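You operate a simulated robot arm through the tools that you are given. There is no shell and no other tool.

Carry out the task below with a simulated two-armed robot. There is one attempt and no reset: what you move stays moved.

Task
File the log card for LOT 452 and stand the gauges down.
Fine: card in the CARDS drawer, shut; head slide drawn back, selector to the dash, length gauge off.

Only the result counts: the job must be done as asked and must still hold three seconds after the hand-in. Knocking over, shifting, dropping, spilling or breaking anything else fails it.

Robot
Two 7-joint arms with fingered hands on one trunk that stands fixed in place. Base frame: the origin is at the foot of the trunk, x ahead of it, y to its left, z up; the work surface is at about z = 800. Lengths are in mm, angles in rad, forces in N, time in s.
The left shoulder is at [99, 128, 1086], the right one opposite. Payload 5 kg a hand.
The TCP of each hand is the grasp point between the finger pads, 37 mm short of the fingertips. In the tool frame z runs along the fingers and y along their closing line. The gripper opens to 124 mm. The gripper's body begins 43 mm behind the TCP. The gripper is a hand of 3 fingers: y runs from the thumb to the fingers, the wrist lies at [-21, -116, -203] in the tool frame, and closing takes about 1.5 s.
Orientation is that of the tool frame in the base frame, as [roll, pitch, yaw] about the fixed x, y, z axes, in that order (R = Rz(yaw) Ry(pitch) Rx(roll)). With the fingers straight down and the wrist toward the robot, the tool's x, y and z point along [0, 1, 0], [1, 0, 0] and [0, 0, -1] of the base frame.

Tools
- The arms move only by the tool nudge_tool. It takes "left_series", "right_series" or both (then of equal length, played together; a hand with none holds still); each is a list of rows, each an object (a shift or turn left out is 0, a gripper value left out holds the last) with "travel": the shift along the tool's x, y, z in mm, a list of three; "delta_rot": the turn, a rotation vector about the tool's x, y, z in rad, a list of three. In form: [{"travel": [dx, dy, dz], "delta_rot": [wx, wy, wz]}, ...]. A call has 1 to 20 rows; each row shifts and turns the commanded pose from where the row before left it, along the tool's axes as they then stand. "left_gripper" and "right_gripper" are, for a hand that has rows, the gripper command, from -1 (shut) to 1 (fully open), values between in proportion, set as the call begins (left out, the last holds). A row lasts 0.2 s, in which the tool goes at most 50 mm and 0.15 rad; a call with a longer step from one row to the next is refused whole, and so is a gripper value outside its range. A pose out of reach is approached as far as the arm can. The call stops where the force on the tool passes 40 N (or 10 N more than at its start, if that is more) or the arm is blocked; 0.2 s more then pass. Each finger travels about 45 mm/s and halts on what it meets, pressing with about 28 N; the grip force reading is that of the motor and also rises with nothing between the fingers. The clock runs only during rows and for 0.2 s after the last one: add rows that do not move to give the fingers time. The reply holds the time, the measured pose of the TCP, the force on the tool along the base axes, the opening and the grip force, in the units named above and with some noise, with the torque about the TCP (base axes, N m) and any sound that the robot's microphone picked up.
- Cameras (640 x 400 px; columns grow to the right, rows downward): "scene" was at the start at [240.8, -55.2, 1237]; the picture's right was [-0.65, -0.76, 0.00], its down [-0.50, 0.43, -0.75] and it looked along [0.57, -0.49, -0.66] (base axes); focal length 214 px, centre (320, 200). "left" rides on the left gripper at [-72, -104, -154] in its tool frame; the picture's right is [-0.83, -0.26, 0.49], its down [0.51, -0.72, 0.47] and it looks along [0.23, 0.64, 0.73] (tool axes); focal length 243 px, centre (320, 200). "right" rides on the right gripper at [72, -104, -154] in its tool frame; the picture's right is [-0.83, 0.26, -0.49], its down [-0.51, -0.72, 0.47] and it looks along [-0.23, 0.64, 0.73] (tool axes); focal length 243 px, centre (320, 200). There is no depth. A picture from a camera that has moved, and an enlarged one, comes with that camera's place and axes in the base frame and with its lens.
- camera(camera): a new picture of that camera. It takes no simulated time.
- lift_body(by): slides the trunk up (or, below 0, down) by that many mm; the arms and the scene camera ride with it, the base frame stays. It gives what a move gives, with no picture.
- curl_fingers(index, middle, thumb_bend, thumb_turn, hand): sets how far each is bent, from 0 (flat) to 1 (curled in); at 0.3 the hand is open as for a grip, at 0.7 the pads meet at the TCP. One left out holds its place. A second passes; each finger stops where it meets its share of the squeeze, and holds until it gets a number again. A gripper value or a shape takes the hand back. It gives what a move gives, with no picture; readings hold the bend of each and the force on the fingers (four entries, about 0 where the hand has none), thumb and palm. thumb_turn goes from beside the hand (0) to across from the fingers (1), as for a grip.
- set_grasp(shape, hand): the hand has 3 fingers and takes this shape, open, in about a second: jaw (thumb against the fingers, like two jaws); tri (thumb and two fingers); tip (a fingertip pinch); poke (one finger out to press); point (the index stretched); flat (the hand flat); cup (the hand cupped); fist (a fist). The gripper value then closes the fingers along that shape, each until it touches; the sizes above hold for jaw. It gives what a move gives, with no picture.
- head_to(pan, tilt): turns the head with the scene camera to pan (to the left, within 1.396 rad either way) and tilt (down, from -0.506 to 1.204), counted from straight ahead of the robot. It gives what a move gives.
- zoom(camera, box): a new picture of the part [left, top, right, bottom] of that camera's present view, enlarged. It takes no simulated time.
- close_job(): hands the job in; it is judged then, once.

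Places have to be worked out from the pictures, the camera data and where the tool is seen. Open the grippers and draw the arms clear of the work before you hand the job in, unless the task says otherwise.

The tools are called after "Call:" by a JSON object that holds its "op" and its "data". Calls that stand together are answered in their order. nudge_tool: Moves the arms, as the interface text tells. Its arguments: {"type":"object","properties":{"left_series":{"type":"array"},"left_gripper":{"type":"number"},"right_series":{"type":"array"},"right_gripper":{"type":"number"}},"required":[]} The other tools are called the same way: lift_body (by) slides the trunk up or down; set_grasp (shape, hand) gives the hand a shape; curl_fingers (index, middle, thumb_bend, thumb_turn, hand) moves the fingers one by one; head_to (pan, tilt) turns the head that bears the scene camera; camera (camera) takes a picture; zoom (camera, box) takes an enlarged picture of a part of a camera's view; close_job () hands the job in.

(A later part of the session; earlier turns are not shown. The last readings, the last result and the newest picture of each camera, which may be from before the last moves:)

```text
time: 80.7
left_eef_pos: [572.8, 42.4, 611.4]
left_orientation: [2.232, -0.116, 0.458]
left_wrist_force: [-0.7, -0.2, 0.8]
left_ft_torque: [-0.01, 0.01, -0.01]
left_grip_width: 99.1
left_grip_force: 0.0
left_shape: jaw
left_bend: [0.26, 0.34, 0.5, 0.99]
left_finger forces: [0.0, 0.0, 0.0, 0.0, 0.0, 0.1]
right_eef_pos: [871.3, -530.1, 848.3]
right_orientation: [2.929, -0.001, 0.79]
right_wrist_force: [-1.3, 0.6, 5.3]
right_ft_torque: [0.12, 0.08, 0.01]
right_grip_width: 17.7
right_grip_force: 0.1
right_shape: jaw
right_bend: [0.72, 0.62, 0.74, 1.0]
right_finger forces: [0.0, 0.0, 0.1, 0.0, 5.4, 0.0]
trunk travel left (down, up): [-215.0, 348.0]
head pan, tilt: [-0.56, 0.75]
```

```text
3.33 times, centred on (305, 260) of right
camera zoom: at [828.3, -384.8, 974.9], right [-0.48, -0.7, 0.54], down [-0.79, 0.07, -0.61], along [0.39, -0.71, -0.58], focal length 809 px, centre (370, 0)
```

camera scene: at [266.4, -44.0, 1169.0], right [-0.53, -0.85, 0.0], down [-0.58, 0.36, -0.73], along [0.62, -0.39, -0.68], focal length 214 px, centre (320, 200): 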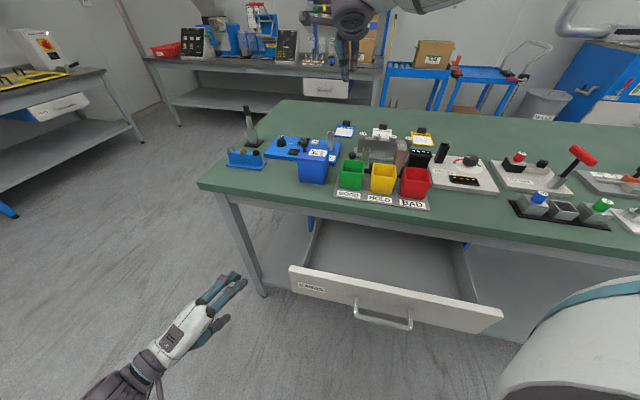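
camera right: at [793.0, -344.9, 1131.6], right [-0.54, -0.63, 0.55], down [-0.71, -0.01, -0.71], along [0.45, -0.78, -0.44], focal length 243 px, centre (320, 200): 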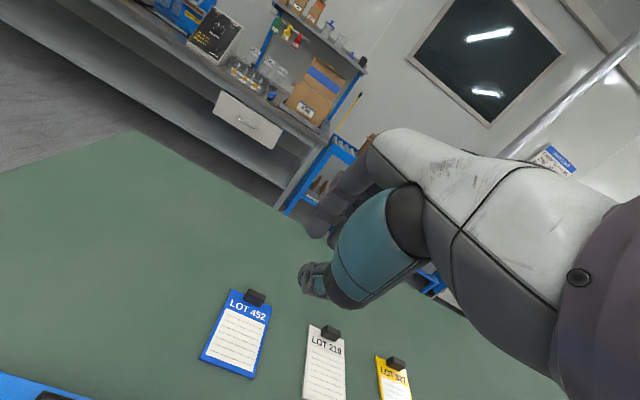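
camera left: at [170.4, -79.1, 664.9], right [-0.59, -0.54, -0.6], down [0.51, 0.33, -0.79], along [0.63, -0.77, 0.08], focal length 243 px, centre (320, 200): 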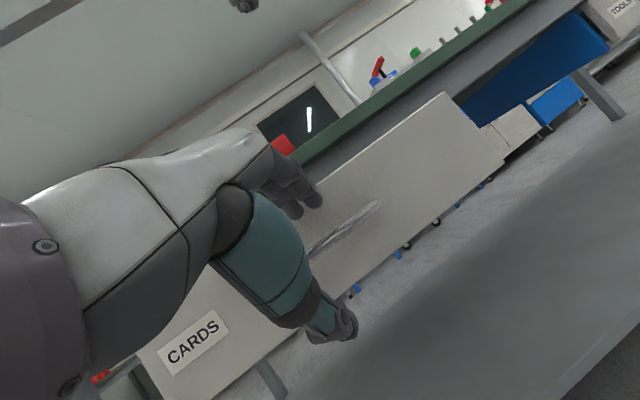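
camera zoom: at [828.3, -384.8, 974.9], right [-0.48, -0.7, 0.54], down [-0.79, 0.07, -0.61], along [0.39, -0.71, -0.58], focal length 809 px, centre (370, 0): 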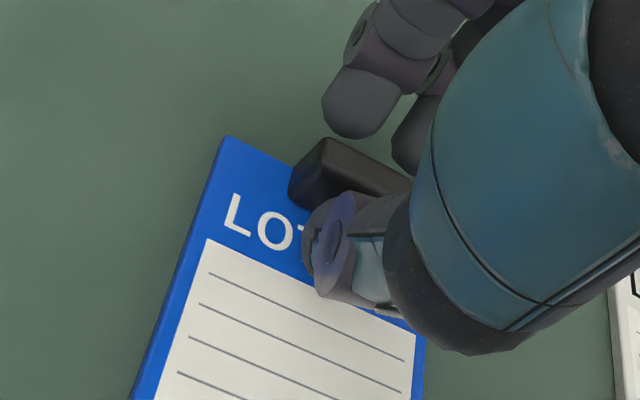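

The thumb just touches the card. I close slightly more (to ~15 mm), lower 2–3 mm as the thumb rises, and then close fully.

Call:
{"op": "nudge_tool", "data": {"right_gripper": -0.76, "right_series": [{"travel": [0, 0, 0]}, {"travel": [0, -0.4, 1.5]}, {"travel": [0, -0.3, 1.5]}, {"travel": [0, 0, 0]}]}}

Call:
{"op": "nudge_tool", "data": {"right_gripper": -1, "right_series": [{"travel": [0, 0, 0]}, {"travel": [0, 0, 0]}, {"travel": [0, 0, 0]}, {"travel": [0, 0, 0]}]}}

Call:
{"op": "zoom", "data": {"camera": "scene", "box": [320, 90, 380, 140]}}

Call:
{"op": "zoom", "data": {"camera": "right", "box": [240, 200, 370, 320]}}

```text
time: 81.7
left_eef_pos: [572.2, 41.9, 612.1]
left_orientation: [2.231, -0.118, 0.46]
left_wrist_force: [-0.1, -0.1, 0.3]
left_ft_torque: [-0.02, 0.02, -0.01]
left_grip_width: 99.0
left_grip_force: 0.0
left_shape: jaw
left_bend: [0.26, 0.34, 0.5, 0.99]
left_finger forces: [0.1, 0.0, 0.0, 0.1, 0.0, 0.0]
right_eef_pos: [871.2, -529.3, 845.8]
right_orientation: [2.929, -0.002, 0.787]
right_wrist_force: [-2.1, 1.6, 15.4]
right_ft_torque: [0.23, 0.2, 0.04]
right_grip_width: 15.5
right_grip_force: 0.1
right_shape: jaw
right_bend: [0.72, 0.63, 0.75, 1.0]
right_finger forces: [0.3, 0.8, 0.1, 0.0, 14.6, 0.0]
trunk travel left (down, up): [-215.0, 348.0]
head pan, tilt: [-0.56, 0.75]
```

```text
time: 82.7
left_eef_pos: [573.4, 41.2, 610.8]
left_orientation: [2.232, -0.118, 0.46]
left_wrist_force: [0.1, 0.4, 0.1]
left_ft_torque: [0.02, 0.0, -0.03]
left_grip_width: 98.9
left_grip_force: 0.1
left_shape: jaw
left_bend: [0.26, 0.34, 0.5, 0.99]
left_finger forces: [0.0, 0.0, 0.0, 0.0, 0.0, 0.0]
right_eef_pos: [870.2, -529.3, 844.6]
right_orientation: [2.931, -0.001, 0.788]
right_wrist_force: [-1.2, 1.8, 7.9]
right_ft_torque: [0.16, 0.07, -0.03]
right_grip_width: 15.4
right_grip_force: 28.1
right_shape: jaw
right_bend: [0.72, 0.64, 0.77, 1.0]
right_finger forces: [14.6, 7.4, 0.1, 0.0, 28.2, 0.0]
trunk travel left (down, up): [-215.0, 348.0]
head pan, tilt: [-0.56, 0.75]
```

```text
8.00 times, centred on (350, 115) of scene
camera zoom: at [265.1, -43.6, 1169.3], right [-0.53, -0.85, 0.0], down [-0.58, 0.36, -0.73], along [0.62, -0.39, -0.68], focal length 1716 px, centre (80, 880)
```

zoom: 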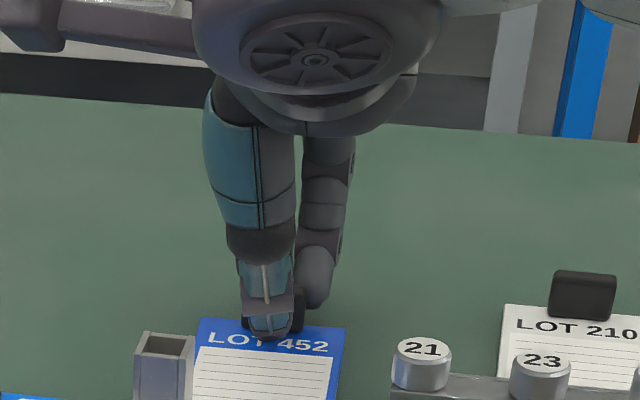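

```text
3.33 times, centred on (305, 260) of right
camera zoom: at [827.9, -383.9, 971.8], right [-0.48, -0.7, 0.54], down [-0.79, 0.07, -0.61], along [0.39, -0.71, -0.58], focal length 809 px, centre (370, 0)
```

zoom: 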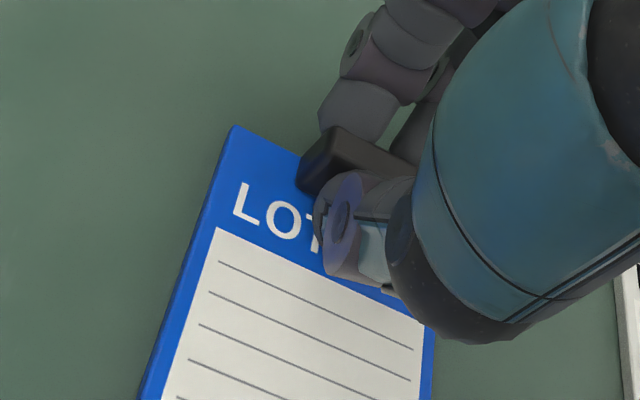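

The clip is gripped more deeply now (fingers overlap behind it). I lift 12 mm slowly and check whether the card comes along.

Call:
{"op": "nudge_tool", "data": {"right_series": [{"travel": [0, 0.8, -3.9]}, {"travel": [0, 0.8, -3.9]}, {"travel": [0, 0.8, -3.9]}, {"travel": [0, 0, 0]}]}}

Call:
{"op": "zoom", "data": {"camera": "scene", "box": [315, 95, 385, 150]}}

Call:
{"op": "zoom", "data": {"camera": "right", "box": [180, 200, 370, 370]}}

```text
time: 83.7
left_eef_pos: [572.8, 42.2, 610.5]
left_orientation: [2.232, -0.117, 0.457]
left_wrist_force: [-0.2, -0.5, 1.1]
left_ft_torque: [0.01, -0.03, -0.02]
left_grip_width: 98.8
left_grip_force: 0.0
left_shape: jaw
left_bend: [0.26, 0.34, 0.5, 0.99]
left_finger forces: [0.0, 0.0, 0.0, 0.0, 0.0, 0.0]
right_eef_pos: [871.9, -531.5, 855.7]
right_orientation: [2.931, 0.0, 0.787]
right_wrist_force: [0.1, 1.1, 0.0]
right_ft_torque: [-0.02, -0.01, -0.02]
right_grip_width: 15.3
right_grip_force: 27.8
right_shape: jaw
right_bend: [0.72, 0.64, 0.77, 1.0]
right_finger forces: [14.5, 7.2, 0.0, 0.0, 21.7, 0.0]
trunk travel left (down, up): [-215.0, 348.0]
head pan, tilt: [-0.56, 0.75]
```

```text
7.27 times, centred on (350, 122) of scene
camera zoom: at [266.2, -44.2, 1169.0], right [-0.53, -0.85, 0.0], down [-0.58, 0.36, -0.73], along [0.62, -0.39, -0.68], focal length 1560 px, centre (102, 764)
```

zoom: 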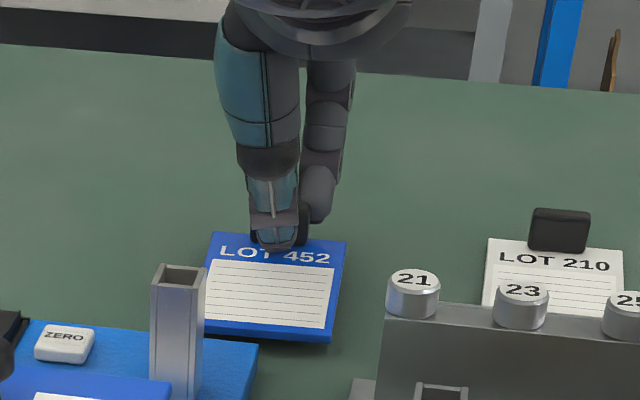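

```text
2.35 times, centred on (275, 285) of right
camera zoom: at [828.4, -384.2, 982.2], right [-0.48, -0.7, 0.54], down [-0.79, 0.07, -0.61], along [0.39, -0.71, -0.58], focal length 571 px, centre (426, 0)
```

zoom: 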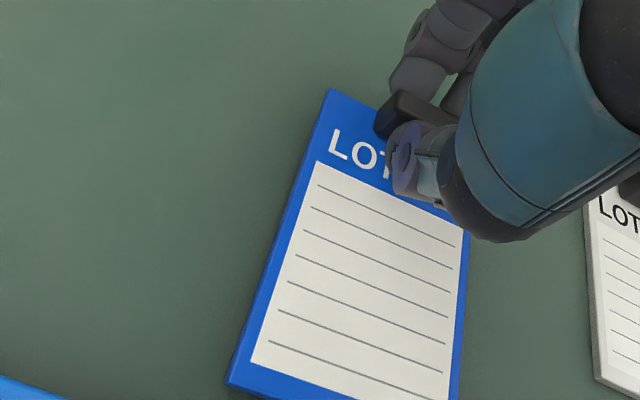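

The card follows the hand. I lift it straight up to clear everything on the bench.

Call:
{"op": "nudge_tool", "data": {"right_series": [{"travel": [0, 4.2, -19.6]}, {"travel": [0, 6.2, -29.3]}, {"travel": [0, 7.3, -34.2]}, {"travel": [0, 7.3, -34.2]}, {"travel": [0, 4.2, -19.6]}, {"travel": [0, 0, 0]}]}}

Call:
{"op": "camera", "data": {"camera": "scene"}}

Call:
{"op": "camera", "data": {"camera": "right"}}

```text
time: 85.1
left_eef_pos: [573.6, 42.3, 609.9]
left_orientation: [2.231, -0.116, 0.459]
left_wrist_force: [0.0, 0.9, 0.0]
left_ft_torque: [0.0, -0.03, 0.01]
left_grip_width: 99.1
left_grip_force: 0.0
left_shape: jaw
left_bend: [0.26, 0.34, 0.5, 0.99]
left_finger forces: [0.0, 0.0, 0.0, 0.0, 0.1, 0.0]
right_eef_pos: [873.7, -529.6, 996.9]
right_orientation: [2.933, 0.0, 0.787]
right_wrist_force: [0.2, 0.8, -0.8]
right_ft_torque: [-0.01, -0.01, -0.04]
right_grip_width: 15.1
right_grip_force: 28.5
right_shape: jaw
right_bend: [0.72, 0.64, 0.77, 1.0]
right_finger forces: [14.5, 7.2, 0.1, 0.1, 21.7, 0.0]
trunk travel left (down, up): [-215.0, 348.0]
head pan, tilt: [-0.56, 0.75]
```

```text
taken
camera scene: at [266.5, -44.3, 1169.0], right [-0.53, -0.85, 0.0], down [-0.58, 0.36, -0.73], along [0.62, -0.39, -0.68], focal length 214 px, centre (320, 200)
```

scene: 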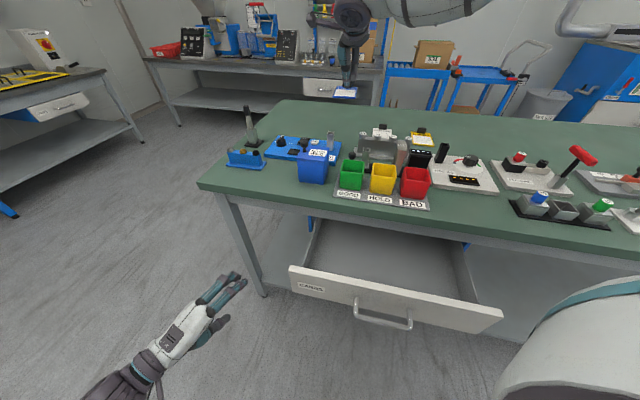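

```text
taken
camera right: at [830.4, -383.1, 1123.8], right [-0.48, -0.7, 0.54], down [-0.79, 0.07, -0.61], along [0.39, -0.71, -0.58], focal length 243 px, centre (320, 200)
```

right: 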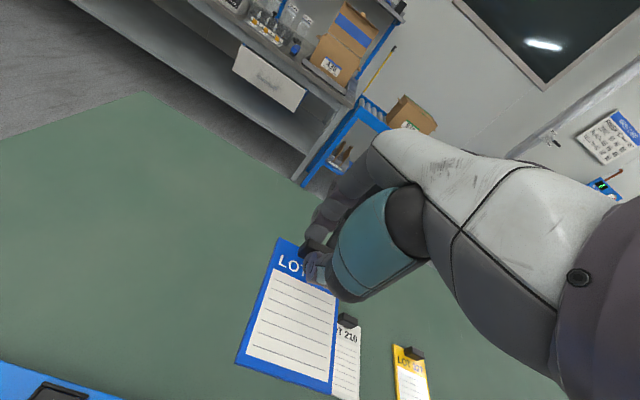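

The card hangs level and secure. I untilt the hand and carry the card back toward the drawer at this height.

Call:
{"op": "nudge_tool", "data": {"right_series": [{"delta_rot": [0.105, 0, 0]}, {"delta_rot": [0.105, 0, 0]}, {"travel": [-4, -25, 0]}, {"travel": [-9, -40, 0]}, {"travel": [-9, -42, 0]}, {"travel": [-9, -42, 0]}, {"travel": [-9, -42, 0]}, {"travel": [-9, -42, 0]}, {"travel": [-9, -40, 0]}, {"travel": [-5, -20, 0]}, {"travel": [0, 0, 0]}]}}

Call:
{"op": "camera", "data": {"camera": "scene"}}

Call:
{"op": "camera", "data": {"camera": "right"}}

```text
time: 87.5
left_eef_pos: [574.2, 41.5, 611.6]
left_orientation: [2.232, -0.116, 0.46]
left_wrist_force: [-0.5, 0.4, 0.2]
left_ft_torque: [-0.02, 0.0, -0.02]
left_grip_width: 99.2
left_grip_force: 0.0
left_shape: jaw
left_bend: [0.26, 0.34, 0.5, 0.99]
left_finger forces: [0.0, 0.0, 0.1, 0.0, 0.1, 0.0]
right_eef_pos: [621.8, -370.0, 997.8]
right_orientation: [-3.14, 0.001, 0.786]
right_wrist_force: [0.0, 0.4, -0.3]
right_ft_torque: [0.0, 0.02, 0.0]
right_grip_width: 14.9
right_grip_force: 28.0
right_shape: jaw
right_bend: [0.72, 0.64, 0.77, 1.0]
right_finger forces: [14.6, 7.2, 0.0, 0.0, 21.7, 0.0]
trunk travel left (down, up): [-215.0, 348.0]
head pan, tilt: [-0.56, 0.75]
```

```text
taken
camera scene: at [266.4, -44.4, 1169.0], right [-0.53, -0.85, 0.0], down [-0.58, 0.36, -0.73], along [0.62, -0.39, -0.68], focal length 214 px, centre (320, 200)
```

scene: 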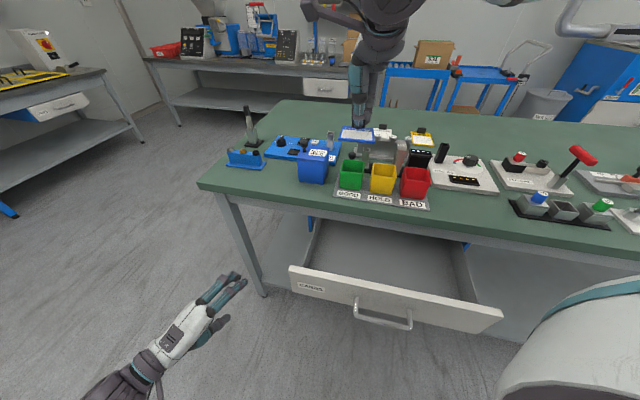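

```text
taken
camera right: at [598.6, -244.3, 1148.5], right [-0.4, -0.77, 0.49], down [-0.87, 0.15, -0.47], along [0.29, -0.62, -0.73], focal length 243 px, centre (320, 200)
```

right: 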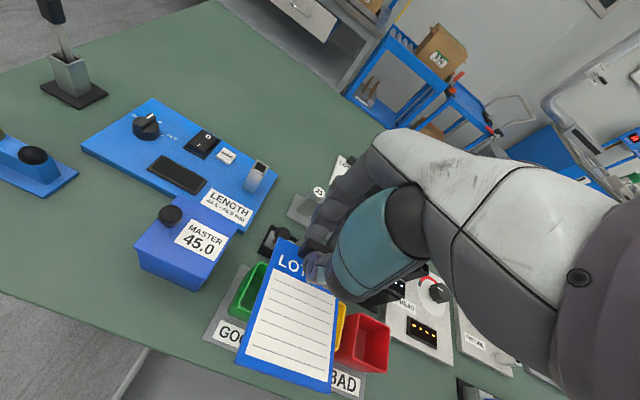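

All good: n=701, l=178. I raise the trunk 100 mm for near reach, then turn the hand to yaw 135° so the card lies along the drawer's width.

Call:
{"op": "lift_body", "data": {"by": 100}}

Call:
{"op": "nudge_tool", "data": {"right_series": [{"delta_rot": [0, 0, -0.12]}, {"delta_rot": [0, 0, -0.12]}, {"delta_rot": [0, 0, -0.12]}, {"delta_rot": [0, 0, -0.12]}, {"delta_rot": [0, 0, -0.12]}, {"delta_rot": [0, 0, -0.12]}, {"delta_rot": [0, 0, -0.12]}, {"delta_rot": [0, 0, -0.12]}, {"delta_rot": [0, 0, -0.12]}, {"delta_rot": [0, 0, -0.12]}, {"delta_rot": [0, 0, -0.12]}, {"delta_rot": [0, 0, -0.12]}, {"delta_rot": [0, 0, -0.12]}, {"travel": [0, 0, 0]}]}}

Call:
{"op": "camera", "data": {"camera": "scene"}}

Call:
{"op": "camera", "data": {"camera": "right"}}

```text
time: 88.9
left_eef_pos: [572.5, 42.1, 709.9]
left_orientation: [2.233, -0.115, 0.459]
left_wrist_force: [-0.9, -0.1, -1.0]
left_ft_torque: [-0.01, 0.03, -0.02]
left_grip_width: 99.0
left_grip_force: 0.0
left_shape: jaw
left_bend: [0.26, 0.34, 0.5, 0.99]
left_finger forces: [0.1, 0.1, 0.1, 0.0, 0.1, 0.0]
right_eef_pos: [619.8, -369.1, 1094.7]
right_orientation: [-3.139, -0.001, 0.788]
right_wrist_force: [0.6, -0.2, -0.7]
right_ft_torque: [0.03, 0.0, -0.01]
right_grip_width: 14.8
right_grip_force: 28.4
right_shape: jaw
right_bend: [0.72, 0.64, 0.77, 1.0]
right_finger forces: [14.6, 7.3, 0.1, 0.0, 21.8, 0.1]
trunk travel left (down, up): [-315.0, 248.0]
head pan, tilt: [-0.56, 0.75]
```

```text
time: 91.9
left_eef_pos: [571.9, 43.0, 710.9]
left_orientation: [2.233, -0.116, 0.459]
left_wrist_force: [0.6, 0.0, -0.2]
left_ft_torque: [-0.02, 0.0, -0.01]
left_grip_width: 99.2
left_grip_force: 0.0
left_shape: jaw
left_bend: [0.26, 0.34, 0.5, 0.99]
left_finger forces: [0.1, 0.1, 0.0, 0.0, 0.0, 0.1]
right_eef_pos: [620.8, -368.4, 1095.5]
right_orientation: [-3.141, -0.001, 2.351]
right_wrist_force: [-0.3, -0.4, -0.5]
right_ft_torque: [0.01, -0.03, -0.01]
right_grip_width: 15.0
right_grip_force: 27.9
right_shape: jaw
right_bend: [0.72, 0.64, 0.77, 1.0]
right_finger forces: [14.5, 7.0, 0.0, 0.0, 21.6, 0.1]
trunk travel left (down, up): [-315.0, 248.0]
head pan, tilt: [-0.56, 0.75]
```

```text
taken
camera scene: at [236.7, -44.2, 1275.0], right [-0.53, -0.85, 0.0], down [-0.58, 0.36, -0.73], along [0.62, -0.39, -0.68], focal length 214 px, centre (320, 200)
```

scene: 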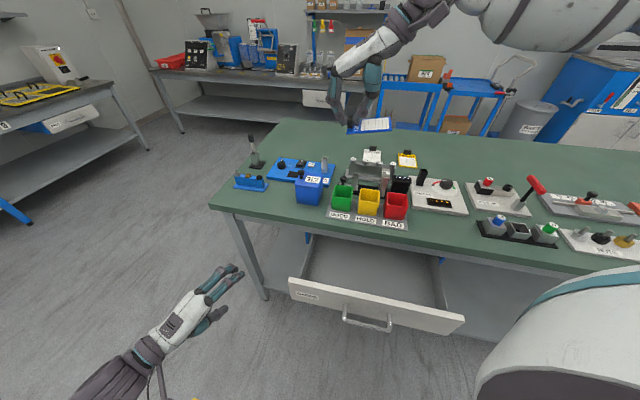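

```text
taken
camera right: at [495.5, -390.6, 1247.0], right [0.77, -0.41, 0.49], down [-0.16, -0.87, -0.47], along [0.62, 0.29, -0.73], focal length 243 px, centre (320, 200)
```

right: 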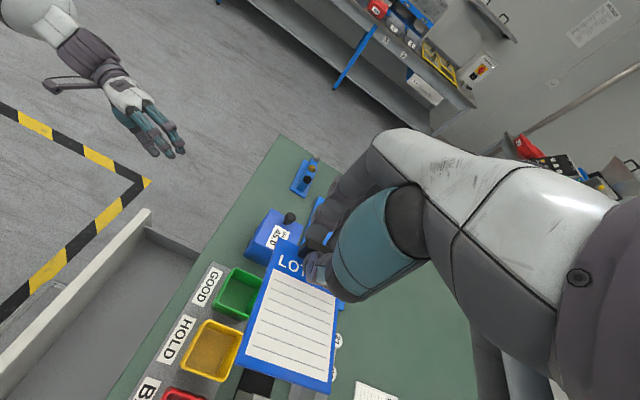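

The hand is at yaw 135° with the card along −l. I carry it back to n≈522 above the open drawer, still high, and look.

Call:
{"op": "nudge_tool", "data": {"right_series": [{"travel": [30, 0, 0]}, {"travel": [40, 0, 0]}, {"travel": [40, 0, 0]}, {"travel": [40, 0, 0]}, {"travel": [27.5, 0, 0]}, {"travel": [0, 0, 0]}]}}

Call:
{"op": "camera", "data": {"camera": "scene"}}

Call:
{"op": "camera", "data": {"camera": "right"}}

Call:
{"op": "camera", "data": {"camera": "left"}}

```text
time: 93.3
left_eef_pos: [573.2, 41.5, 710.2]
left_orientation: [2.232, -0.116, 0.457]
left_wrist_force: [-0.1, 0.0, 0.3]
left_ft_torque: [-0.03, 0.03, 0.0]
left_grip_width: 99.2
left_grip_force: 0.0
left_shape: jaw
left_bend: [0.26, 0.34, 0.5, 0.99]
left_finger forces: [0.0, 0.0, 0.0, 0.0, 0.0, 0.1]
right_eef_pos: [497.4, -241.2, 1094.0]
right_orientation: [3.141, -0.002, 2.35]
right_wrist_force: [0.3, -0.1, 0.3]
right_ft_torque: [0.01, 0.04, 0.01]
right_grip_width: 14.9
right_grip_force: 28.0
right_shape: jaw
right_bend: [0.72, 0.64, 0.77, 1.0]
right_finger forces: [14.5, 7.1, 0.0, 0.0, 21.5, 0.1]
trunk travel left (down, up): [-315.0, 248.0]
head pan, tilt: [-0.56, 0.75]
```

```text
taken
camera scene: at [237.1, -44.7, 1274.9], right [-0.53, -0.85, 0.0], down [-0.58, 0.36, -0.73], along [0.62, -0.39, -0.68], focal length 214 px, centre (320, 200)
```

scene: 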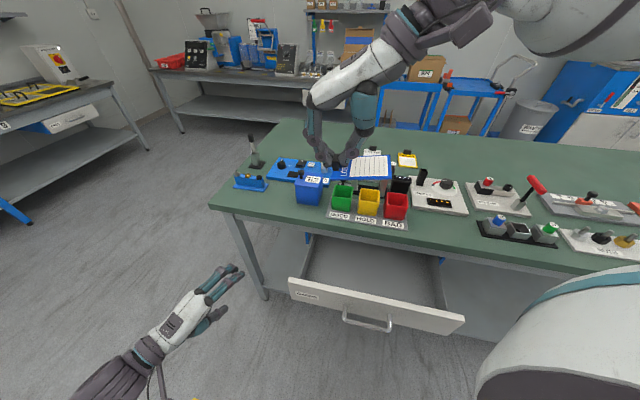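

```text
taken
camera right: at [373.0, -263.9, 1246.3], right [0.77, -0.41, 0.49], down [-0.16, -0.87, -0.47], along [0.62, 0.29, -0.73], focal length 243 px, centre (320, 200)
```

right: 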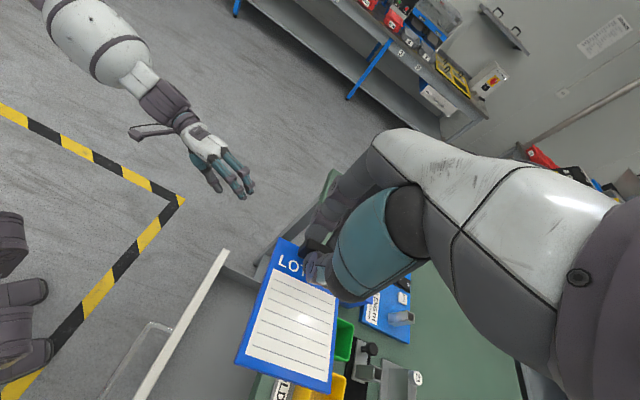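

```text
taken
camera left: at [424.5, 174.9, 714.7], right [-0.59, -0.54, -0.6], down [0.51, 0.33, -0.79], along [0.63, -0.77, 0.08], focal length 243 px, centre (320, 200)
```

left: 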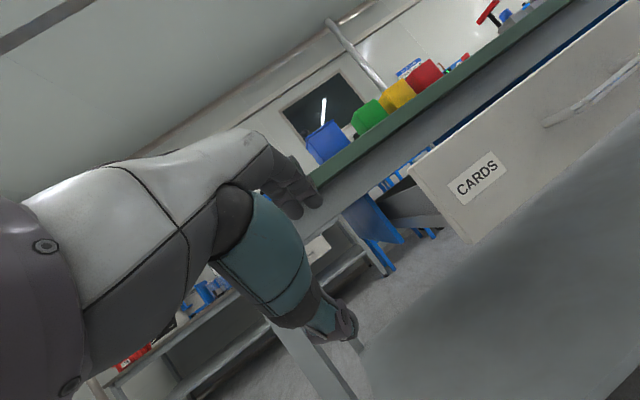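

The right hand with the card is above the drawer at n=522, l=181. I zoom on the drawer interior to estimate the floor height before lowering.

Call:
{"op": "zoom", "data": {"camera": "scene", "box": [270, 215, 480, 345]}}

Call:
{"op": "zoom", "data": {"camera": "right", "box": [120, 220, 360, 400]}}

```text
3.05 times, centred on (375, 280) of scene
camera zoom: at [237.1, -44.7, 1274.9], right [-0.53, -0.85, 0.0], down [-0.58, 0.36, -0.73], along [0.62, -0.39, -0.68], focal length 654 px, centre (152, -44)
```

zoom: 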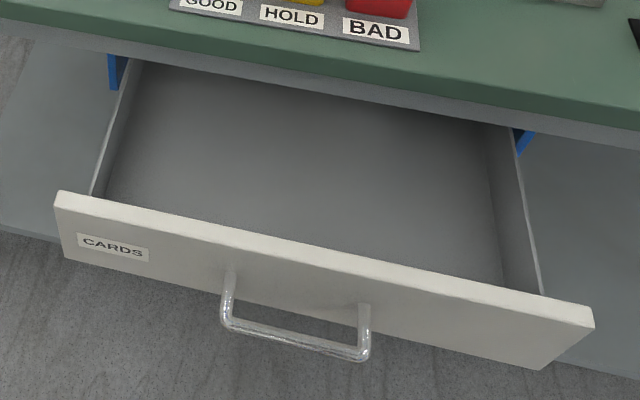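

```text
2.22 times, centred on (240, 310) of right
camera zoom: at [373.0, -263.9, 1246.3], right [0.77, -0.41, 0.49], down [-0.16, -0.87, -0.47], along [0.62, 0.29, -0.73], focal length 539 px, centre (498, -44)
```

zoom: 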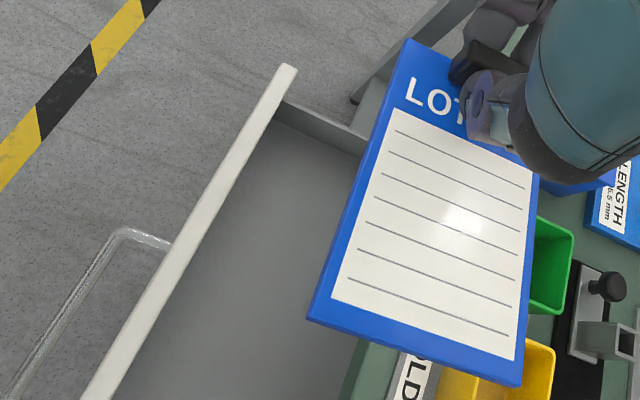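

From two views the drawer floor is at z≈618, side walls ~697, front top ~705, inner front n≈468. The hand was tilted 12° when it gripped, so I re-apply that tilt to level the card and then lower to z≈780.

Call:
{"op": "nudge_tool", "data": {"right_series": [{"delta_rot": [-0.105, 0, 0]}, {"delta_rot": [-0.104, 0, 0]}, {"travel": [0, -6.2, 29.4]}, {"travel": [0, -9.3, 44]}, {"travel": [0, -9.3, 44]}, {"travel": [0, -9.3, 44]}, {"travel": [0, -9.3, 44]}, {"travel": [0, -9.3, 44]}, {"travel": [0, 0, 0]}]}}

Call:
{"op": "camera", "data": {"camera": "scene"}}

Call:
{"op": "camera", "data": {"camera": "right"}}

Call:
{"op": "camera", "data": {"camera": "left"}}

```text
time: 95.3
left_eef_pos: [573.6, 41.7, 711.8]
left_orientation: [2.235, -0.117, 0.459]
left_wrist_force: [0.5, -0.6, -0.1]
left_ft_torque: [0.0, -0.01, -0.01]
left_grip_width: 99.0
left_grip_force: 0.1
left_shape: jaw
left_bend: [0.26, 0.34, 0.5, 0.99]
left_finger forces: [0.1, 0.0, 0.0, 0.0, 0.0, 0.1]
right_eef_pos: [504.7, -245.9, 842.4]
right_orientation: [2.932, 0.0, 2.348]
right_wrist_force: [-0.3, 0.1, 0.4]
right_ft_torque: [-0.03, -0.01, -0.01]
right_grip_width: 15.1
right_grip_force: 28.0
right_shape: jaw
right_bend: [0.72, 0.64, 0.77, 1.0]
right_finger forces: [14.5, 7.2, 0.1, 0.0, 21.6, 0.1]
right hand out of reach, approached as far as the arm can: row 4, 5
trunk travel left (down, up): [-315.0, 248.0]
head pan, tilt: [-0.56, 0.75]
```

```text
taken
camera scene: at [236.7, -44.1, 1275.0], right [-0.53, -0.85, 0.0], down [-0.58, 0.36, -0.73], along [0.62, -0.39, -0.68], focal length 214 px, centre (320, 200)
```

scene: 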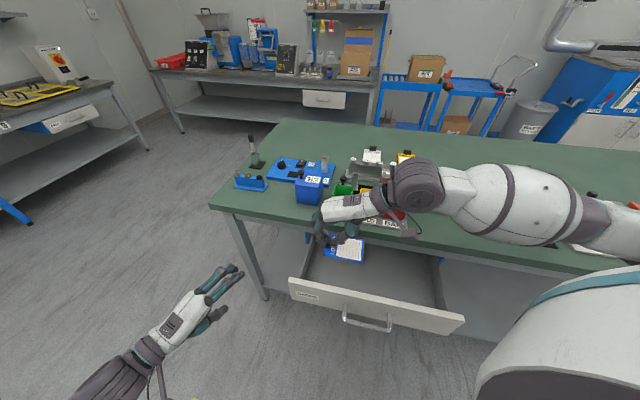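

```text
taken
camera right: at [359.5, -288.3, 969.5], right [0.69, -0.48, 0.54], down [-0.08, -0.79, -0.61], along [0.72, 0.38, -0.58], focal length 243 px, centre (320, 200)
```

right: 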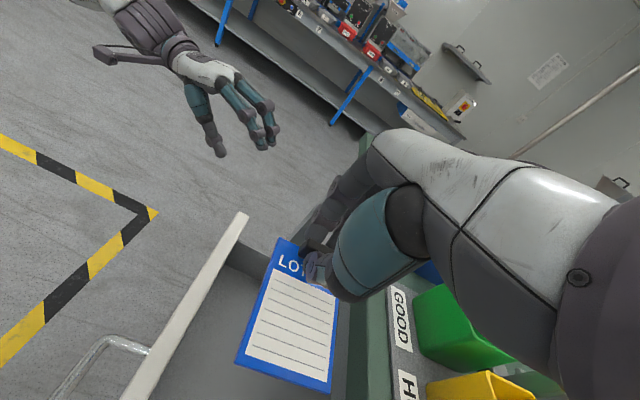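

```text
taken
camera left: at [424.3, 175.2, 714.8], right [-0.59, -0.54, -0.6], down [0.51, 0.33, -0.79], along [0.63, -0.77, 0.08], focal length 243 px, centre (320, 200)
```

left: 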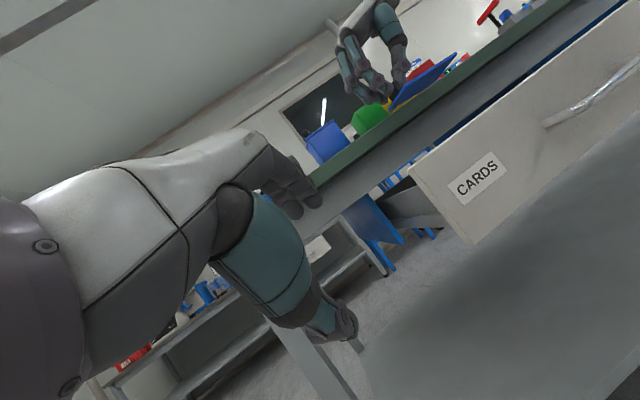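

The card is level and over the drawer; the right forearm comes in from the right in front of the table edge. I ease 10 mm toward the robot and lower another 95 mm, watching clearances.

Call:
{"op": "nudge_tool", "data": {"right_series": [{"travel": [10, 0, 0]}, {"travel": [0, -5.2, 24.5]}, {"travel": [0, -5.2, 24.5]}, {"travel": [0, -5.2, 24.5]}, {"travel": [0, -4.1, 19.6]}, {"travel": [0, 0, 0]}]}}

Call:
{"op": "camera", "data": {"camera": "scene"}}

Call:
{"op": "camera", "data": {"camera": "right"}}

Call:
{"op": "zoom", "data": {"camera": "left", "box": [300, 0, 560, 180]}}

```text
time: 96.7
left_eef_pos: [573.4, 41.8, 710.5]
left_orientation: [2.23, -0.116, 0.459]
left_wrist_force: [0.4, 0.3, 0.3]
left_ft_torque: [0.03, 0.0, -0.01]
left_grip_width: 99.3
left_grip_force: 0.0
left_shape: jaw
left_bend: [0.26, 0.34, 0.5, 0.99]
left_finger forces: [0.0, 0.0, 0.0, 0.1, 0.0, 0.0]
right_eef_pos: [497.3, -238.3, 746.6]
right_orientation: [2.932, 0.001, 2.349]
right_wrist_force: [-0.6, -1.0, 0.5]
right_ft_torque: [0.02, -0.04, -0.01]
right_grip_width: 14.9
right_grip_force: 27.9
right_shape: jaw
right_bend: [0.72, 0.64, 0.77, 1.0]
right_finger forces: [14.5, 7.1, 0.0, 0.1, 21.7, 0.1]
trunk travel left (down, up): [-315.0, 248.0]
head pan, tilt: [-0.56, 0.75]
```

```text
taken
camera scene: at [236.8, -44.1, 1275.0], right [-0.53, -0.85, 0.0], down [-0.58, 0.36, -0.73], along [0.62, -0.39, -0.68], focal length 214 px, centre (320, 200)
```

scene: 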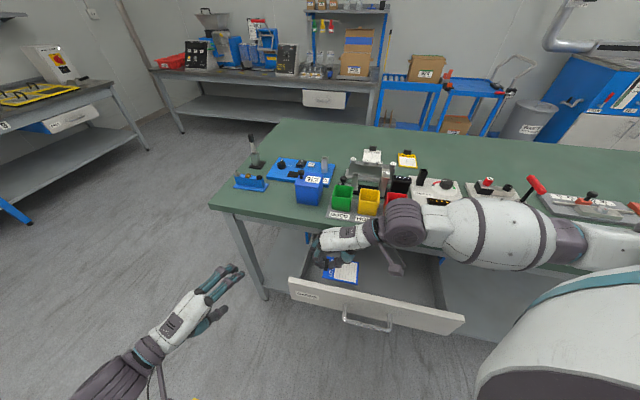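

```text
taken
camera right: at [352.0, -280.3, 873.2], right [0.69, -0.48, 0.54], down [-0.08, -0.79, -0.61], along [0.72, 0.38, -0.58], focal length 243 px, centre (320, 200)
```

right: 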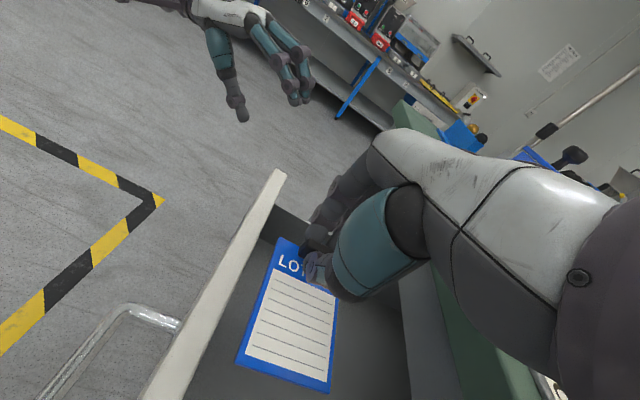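

```text
2.22 times, centred on (430, 90) of left
camera zoom: at [424.3, 175.2, 714.7], right [-0.59, -0.54, -0.6], down [0.51, 0.33, -0.79], along [0.63, -0.77, 0.08], focal length 539 px, centre (76, 444)
```

zoom: 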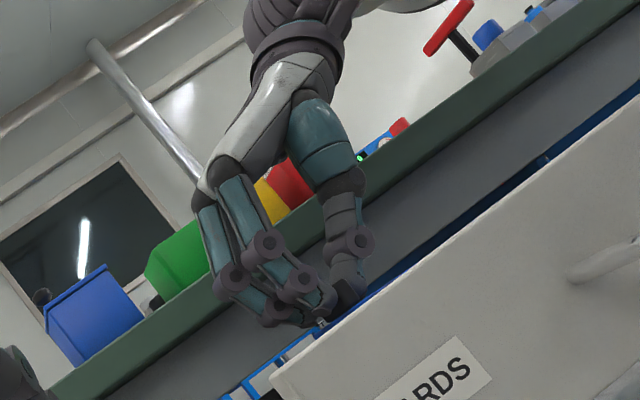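

The card has entered the drawer opening with clearance. I lower 58 mm more and check.

Call:
{"op": "nudge_tool", "data": {"right_series": [{"travel": [0, -4.1, 19.6]}, {"travel": [0, -4.1, 19.6]}, {"travel": [0, -3.7, 17.6]}, {"travel": [0, 0, 0]}]}}

Call:
{"op": "zoom", "data": {"camera": "scene", "box": [270, 190, 480, 345]}}

Call:
{"op": "camera", "data": {"camera": "right"}}

Call:
{"op": "zoom", "data": {"camera": "left", "box": [300, 0, 560, 180]}}

```text
time: 97.7
left_eef_pos: [572.6, 42.2, 712.2]
left_orientation: [2.235, -0.117, 0.459]
left_wrist_force: [-0.3, -0.6, 0.1]
left_ft_torque: [0.02, 0.0, -0.01]
left_grip_width: 99.0
left_grip_force: 0.0
left_shape: jaw
left_bend: [0.26, 0.34, 0.5, 0.99]
left_finger forces: [0.0, 0.0, 0.0, 0.1, 0.0, 0.1]
right_eef_pos: [497.0, -239.2, 688.7]
right_orientation: [2.933, 0.001, 2.348]
right_wrist_force: [0.3, 0.6, 0.4]
right_ft_torque: [0.01, -0.03, 0.02]
right_grip_width: 14.9
right_grip_force: 27.2
right_shape: jaw
right_bend: [0.72, 0.64, 0.77, 1.0]
right_finger forces: [14.5, 7.1, 0.0, 0.1, 21.6, 0.0]
trunk travel left (down, up): [-315.0, 248.0]
head pan, tilt: [-0.56, 0.75]
```

```text
2.58 times, centred on (375, 268) of scene
camera zoom: at [236.8, -44.1, 1275.0], right [-0.53, -0.85, 0.0], down [-0.58, 0.36, -0.73], along [0.62, -0.39, -0.68], focal length 554 px, centre (178, 26)
```

zoom: 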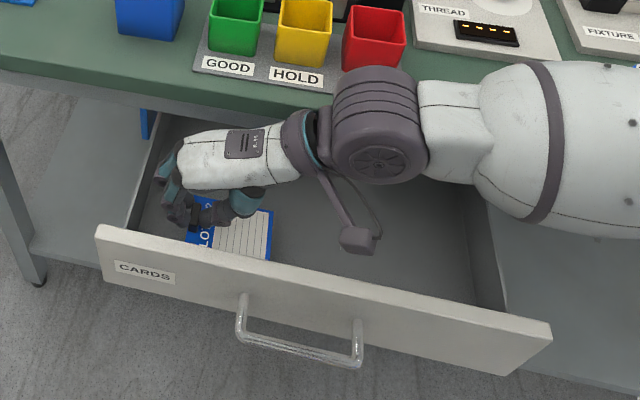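

```text
taken
camera right: at [352.5, -281.3, 816.0], right [0.69, -0.48, 0.54], down [-0.08, -0.79, -0.61], along [0.72, 0.38, -0.58], focal length 243 px, centre (320, 200)
```

right: 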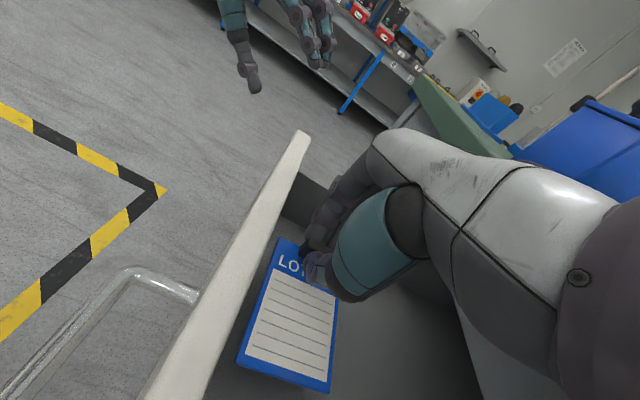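

```text
2.22 times, centred on (430, 90) of left
camera zoom: at [424.3, 175.2, 714.8], right [-0.59, -0.54, -0.6], down [0.51, 0.33, -0.79], along [0.63, -0.77, 0.08], focal length 539 px, centre (76, 444)
```

zoom: 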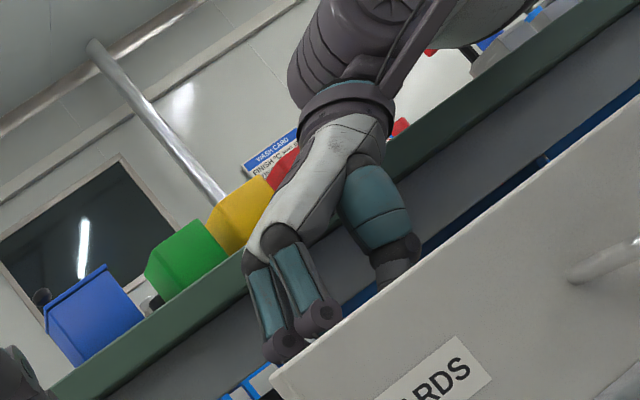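

The card is inside the drawer, close above its floor. I lower slowly in small steps until contact.

Call:
{"op": "nudge_tool", "data": {"right_series": [{"travel": [0, -1.0, 4.9]}, {"travel": [0, -1.0, 4.9]}, {"travel": [0, -1.0, 4.9]}, {"travel": [0, 0, 0]}]}}

Call:
{"op": "nudge_tool", "data": {"right_series": [{"travel": [0, -0.6, 2.9]}, {"travel": [0, -0.6, 2.9]}, {"travel": [0, 0, 0]}]}}

Call:
{"op": "zoom", "data": {"camera": "scene", "box": [270, 190, 480, 345]}}

Call:
{"op": "camera", "data": {"camera": "right"}}

```text
time: 98.7
left_eef_pos: [572.6, 41.9, 710.6]
left_orientation: [2.234, -0.116, 0.46]
left_wrist_force: [-0.3, 0.3, 0.3]
left_ft_torque: [-0.02, 0.0, 0.01]
left_grip_width: 98.8
left_grip_force: 0.0
left_shape: jaw
left_bend: [0.26, 0.34, 0.5, 0.99]
left_finger forces: [0.0, 0.0, 0.1, 0.0, 0.1, 0.0]
right_eef_pos: [498.6, -239.1, 673.3]
right_orientation: [2.932, 0.0, 2.349]
right_wrist_force: [0.7, 0.1, 0.3]
right_ft_torque: [0.01, -0.02, 0.03]
right_grip_width: 15.2
right_grip_force: 28.1
right_shape: jaw
right_bend: [0.72, 0.64, 0.77, 1.0]
right_finger forces: [14.6, 7.1, 0.0, 0.0, 21.6, 0.1]
trunk travel left (down, up): [-315.0, 248.0]
head pan, tilt: [-0.56, 0.75]
```

```text
time: 99.5
left_eef_pos: [573.1, 42.6, 710.9]
left_orientation: [2.233, -0.117, 0.461]
left_wrist_force: [0.3, 0.0, 0.2]
left_ft_torque: [0.01, 0.03, 0.0]
left_grip_width: 99.0
left_grip_force: 0.0
left_shape: jaw
left_bend: [0.26, 0.34, 0.5, 0.99]
left_finger forces: [0.0, 0.0, 0.1, 0.1, 0.1, 0.0]
right_eef_pos: [500.0, -239.6, 667.5]
right_orientation: [2.932, -0.002, 2.35]
right_wrist_force: [-0.5, 0.4, -0.8]
right_ft_torque: [0.02, -0.01, 0.0]
right_grip_width: 14.6
right_grip_force: 27.9
right_shape: jaw
right_bend: [0.72, 0.64, 0.77, 1.0]
right_finger forces: [14.5, 7.1, 0.0, 0.1, 21.6, 0.0]
trunk travel left (down, up): [-315.0, 248.0]
head pan, tilt: [-0.56, 0.75]
```

```text
2.58 times, centred on (375, 268) of scene
camera zoom: at [236.9, -44.2, 1275.0], right [-0.53, -0.85, 0.0], down [-0.58, 0.36, -0.73], along [0.62, -0.39, -0.68], focal length 554 px, centre (178, 26)
```

zoom: 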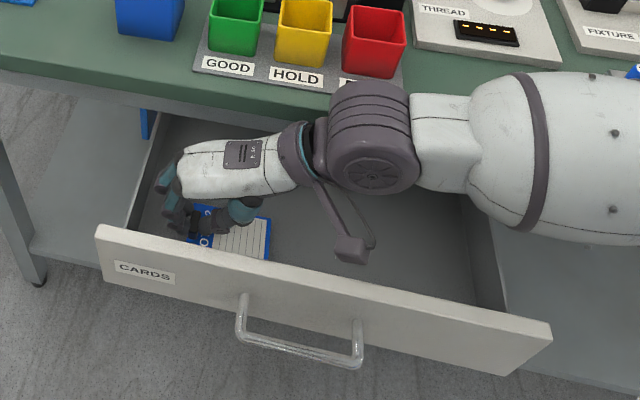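

```text
taken
camera right: at [353.9, -282.3, 794.8], right [0.69, -0.48, 0.54], down [-0.08, -0.79, -0.61], along [0.72, 0.38, -0.58], focal length 243 px, centre (320, 200)
```

right: 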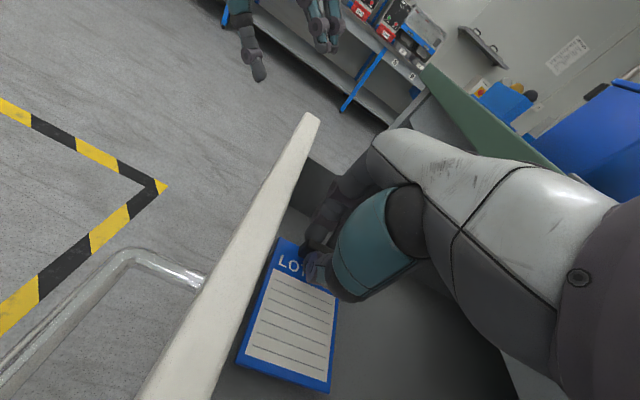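

No contact yet at z=667. I continue down in 3 mm steps.

Call:
{"op": "nudge_tool", "data": {"right_series": [{"travel": [0, -0.6, 2.9]}, {"travel": [0, -0.6, 2.9]}, {"travel": [0, 0, 0]}]}}

Call:
{"op": "nudge_tool", "data": {"right_series": [{"travel": [0, -0.6, 2.9]}, {"travel": [0, -0.6, 2.9]}, {"travel": [0, 0, 0]}]}}

Call:
{"op": "camera", "data": {"camera": "right"}}

```text
time: 100.3
left_eef_pos: [573.4, 41.3, 711.0]
left_orientation: [2.23, -0.115, 0.457]
left_wrist_force: [-0.9, 0.3, 0.0]
left_ft_torque: [-0.01, -0.01, 0.01]
left_grip_width: 99.3
left_grip_force: 0.1
left_shape: jaw
left_bend: [0.26, 0.34, 0.5, 0.99]
left_finger forces: [0.1, 0.0, 0.0, 0.1, 0.0, 0.1]
right_eef_pos: [499.0, -239.1, 660.5]
right_orientation: [2.933, 0.001, 2.348]
right_wrist_force: [0.0, -0.5, -0.2]
right_ft_torque: [0.04, 0.01, 0.01]
right_grip_width: 15.0
right_grip_force: 28.5
right_shape: jaw
right_bend: [0.72, 0.64, 0.77, 1.0]
right_finger forces: [14.4, 7.1, 0.0, 0.0, 21.6, 0.0]
trunk travel left (down, up): [-315.0, 248.0]
head pan, tilt: [-0.56, 0.75]
```

```text
time: 101.1
left_eef_pos: [572.8, 40.7, 711.2]
left_orientation: [2.232, -0.117, 0.459]
left_wrist_force: [0.1, 0.2, 0.5]
left_ft_torque: [0.02, -0.01, 0.01]
left_grip_width: 98.8
left_grip_force: 0.2
left_shape: jaw
left_bend: [0.26, 0.34, 0.5, 0.99]
left_finger forces: [0.0, 0.1, 0.1, 0.0, 0.1, 0.0]
right_eef_pos: [499.9, -240.2, 656.7]
right_orientation: [2.93, 0.0, 2.348]
right_wrist_force: [0.6, -0.7, 0.6]
right_ft_torque: [-0.02, 0.01, -0.01]
right_grip_width: 15.0
right_grip_force: 27.6
right_shape: jaw
right_bend: [0.72, 0.64, 0.77, 1.0]
right_finger forces: [14.6, 7.2, 0.0, 0.1, 21.8, 0.0]
trunk travel left (down, up): [-315.0, 248.0]
head pan, tilt: [-0.56, 0.75]
```

```text
taken
camera right: at [353.3, -282.4, 783.0], right [0.69, -0.48, 0.54], down [-0.08, -0.79, -0.61], along [0.72, 0.38, -0.58], focal length 243 px, centre (320, 200)
```

right: 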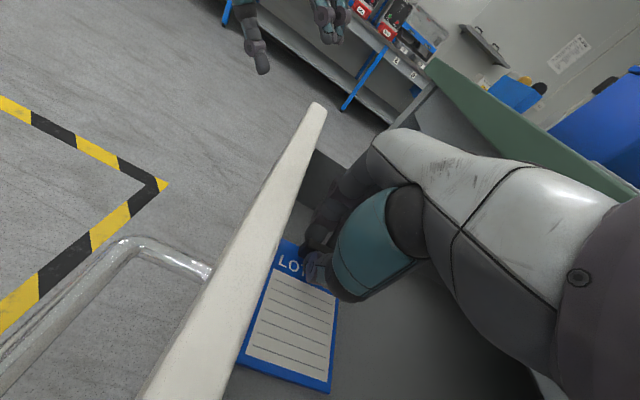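

Still no contact at z=657. I keep lowering gently.

Call:
{"op": "nudge_tool", "data": {"right_series": [{"travel": [0, -0.6, 2.9]}, {"travel": [0, -0.6, 2.9]}, {"travel": [0, 0, 0]}]}}

Call:
{"op": "zoom", "data": {"camera": "scene", "box": [290, 210, 420, 310]}}

```text
time: 101.9
left_eef_pos: [572.3, 41.2, 712.3]
left_orientation: [2.23, -0.117, 0.459]
left_wrist_force: [0.3, 0.1, -0.7]
left_ft_torque: [0.01, 0.01, 0.0]
left_grip_width: 99.0
left_grip_force: 0.0
left_shape: jaw
left_bend: [0.26, 0.34, 0.5, 0.99]
left_finger forces: [0.1, 0.1, 0.0, 0.0, 0.1, 0.0]
right_eef_pos: [499.3, -239.6, 649.9]
right_orientation: [2.932, 0.002, 2.348]
right_wrist_force: [-2.5, 0.1, 16.5]
right_ft_torque: [-0.13, 0.29, 0.05]
right_grip_width: 15.5
right_grip_force: 28.3
right_shape: jaw
right_bend: [0.72, 0.64, 0.77, 1.0]
right_finger forces: [16.8, 8.8, 0.1, 0.1, 36.0, 0.1]
trunk travel left (down, up): [-315.0, 248.0]
head pan, tilt: [-0.56, 0.75]
```

```text
4.00 times, centred on (355, 260) of scene
camera zoom: at [235.5, -43.9, 1275.4], right [-0.53, -0.85, 0.0], down [-0.58, 0.36, -0.73], along [0.62, -0.39, -0.68], focal length 858 px, centre (180, -40)
```

zoom: 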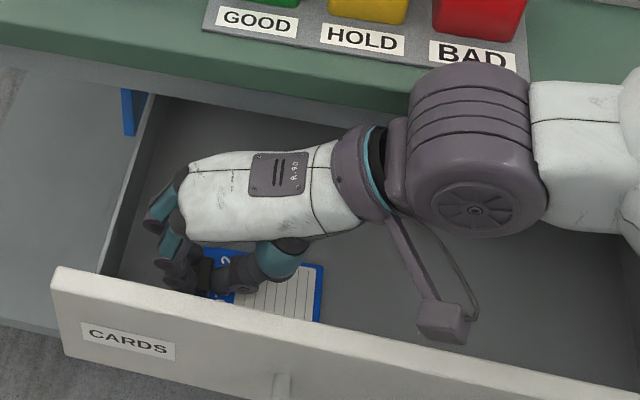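

The card rests on the drawer floor (16 N contact at z≈650). I ease up 2 mm and open the jaws just enough to release the clip.

Call:
{"op": "nudge_tool", "data": {"right_series": [{"travel": [0, 0.4, -2]}, {"travel": [0, 0, 0]}]}}

Call:
{"op": "nudge_tool", "data": {"right_gripper": -0.55, "right_series": [{"travel": [0, 0, 0]}, {"travel": [0, 0.4, -2]}, {"travel": [0, 0.2, -1]}, {"travel": [0, 0, 0]}]}}

Call:
{"op": "zoom", "data": {"camera": "scene", "box": [290, 210, 420, 310]}}

Call:
{"op": "camera", "data": {"camera": "right"}}

```text
time: 102.5
left_eef_pos: [572.8, 41.1, 710.7]
left_orientation: [2.233, -0.117, 0.458]
left_wrist_force: [0.4, 0.3, -0.3]
left_ft_torque: [-0.01, -0.03, 0.01]
left_grip_width: 99.2
left_grip_force: 0.1
left_shape: jaw
left_bend: [0.26, 0.34, 0.5, 0.99]
left_finger forces: [0.0, 0.1, 0.0, 0.0, 0.0, 0.1]
right_eef_pos: [499.5, -239.1, 651.6]
right_orientation: [2.932, 0.0, 2.35]
right_wrist_force: [0.7, 1.6, 4.9]
right_ft_torque: [-0.01, 0.07, 0.0]
right_grip_width: 15.4
right_grip_force: 28.1
right_shape: jaw
right_bend: [0.72, 0.64, 0.77, 1.0]
right_finger forces: [16.8, 8.5, 0.0, 0.0, 26.3, 0.0]
trunk travel left (down, up): [-315.0, 248.0]
head pan, tilt: [-0.56, 0.75]
```

```text
time: 103.5
left_eef_pos: [572.2, 41.2, 710.3]
left_orientation: [2.233, -0.116, 0.458]
left_wrist_force: [0.2, -0.4, -0.2]
left_ft_torque: [0.01, -0.03, 0.0]
left_grip_width: 99.4
left_grip_force: 0.1
left_shape: jaw
left_bend: [0.26, 0.34, 0.5, 0.99]
left_finger forces: [0.0, 0.1, 0.0, 0.1, 0.1, 0.0]
right_eef_pos: [498.4, -239.4, 655.2]
right_orientation: [2.933, 0.001, 2.35]
right_wrist_force: [0.5, 1.1, 2.5]
right_ft_torque: [0.0, 0.04, 0.04]
right_grip_width: 27.9
right_grip_force: 0.0
right_shape: jaw
right_bend: [0.73, 0.58, 0.75, 1.0]
right_finger forces: [0.0, 0.0, 0.1, 0.0, 2.2, 0.0]
trunk travel left (down, up): [-315.0, 248.0]
head pan, tilt: [-0.56, 0.75]
```

```text
4.00 times, centred on (355, 260) of scene
camera zoom: at [236.8, -44.1, 1275.0], right [-0.53, -0.85, 0.0], down [-0.58, 0.36, -0.73], along [0.62, -0.39, -0.68], focal length 858 px, centre (180, -40)
```

zoom: 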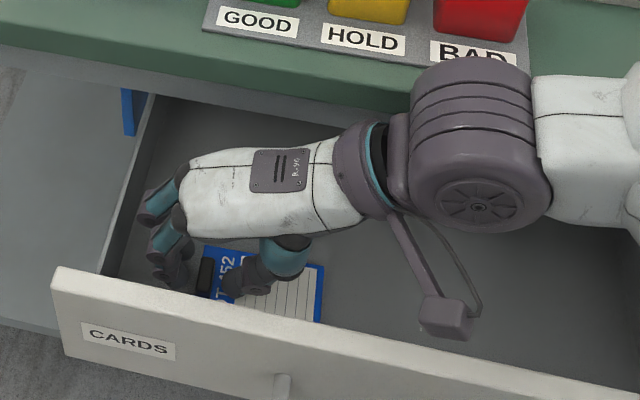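

```text
taken
camera right: at [353.2, -282.5, 782.5], right [0.69, -0.48, 0.54], down [-0.08, -0.79, -0.61], along [0.72, 0.38, -0.58], focal length 243 px, centre (320, 200)
```

right: 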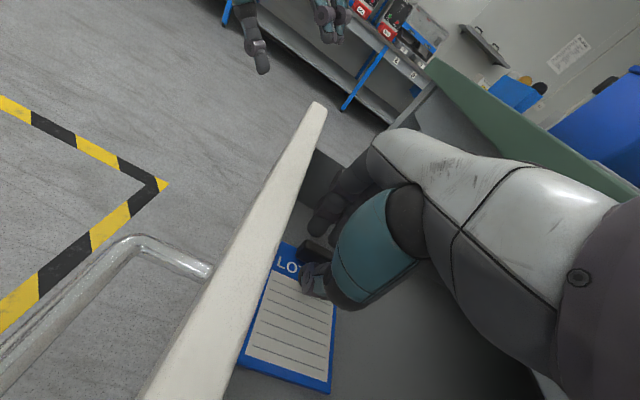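

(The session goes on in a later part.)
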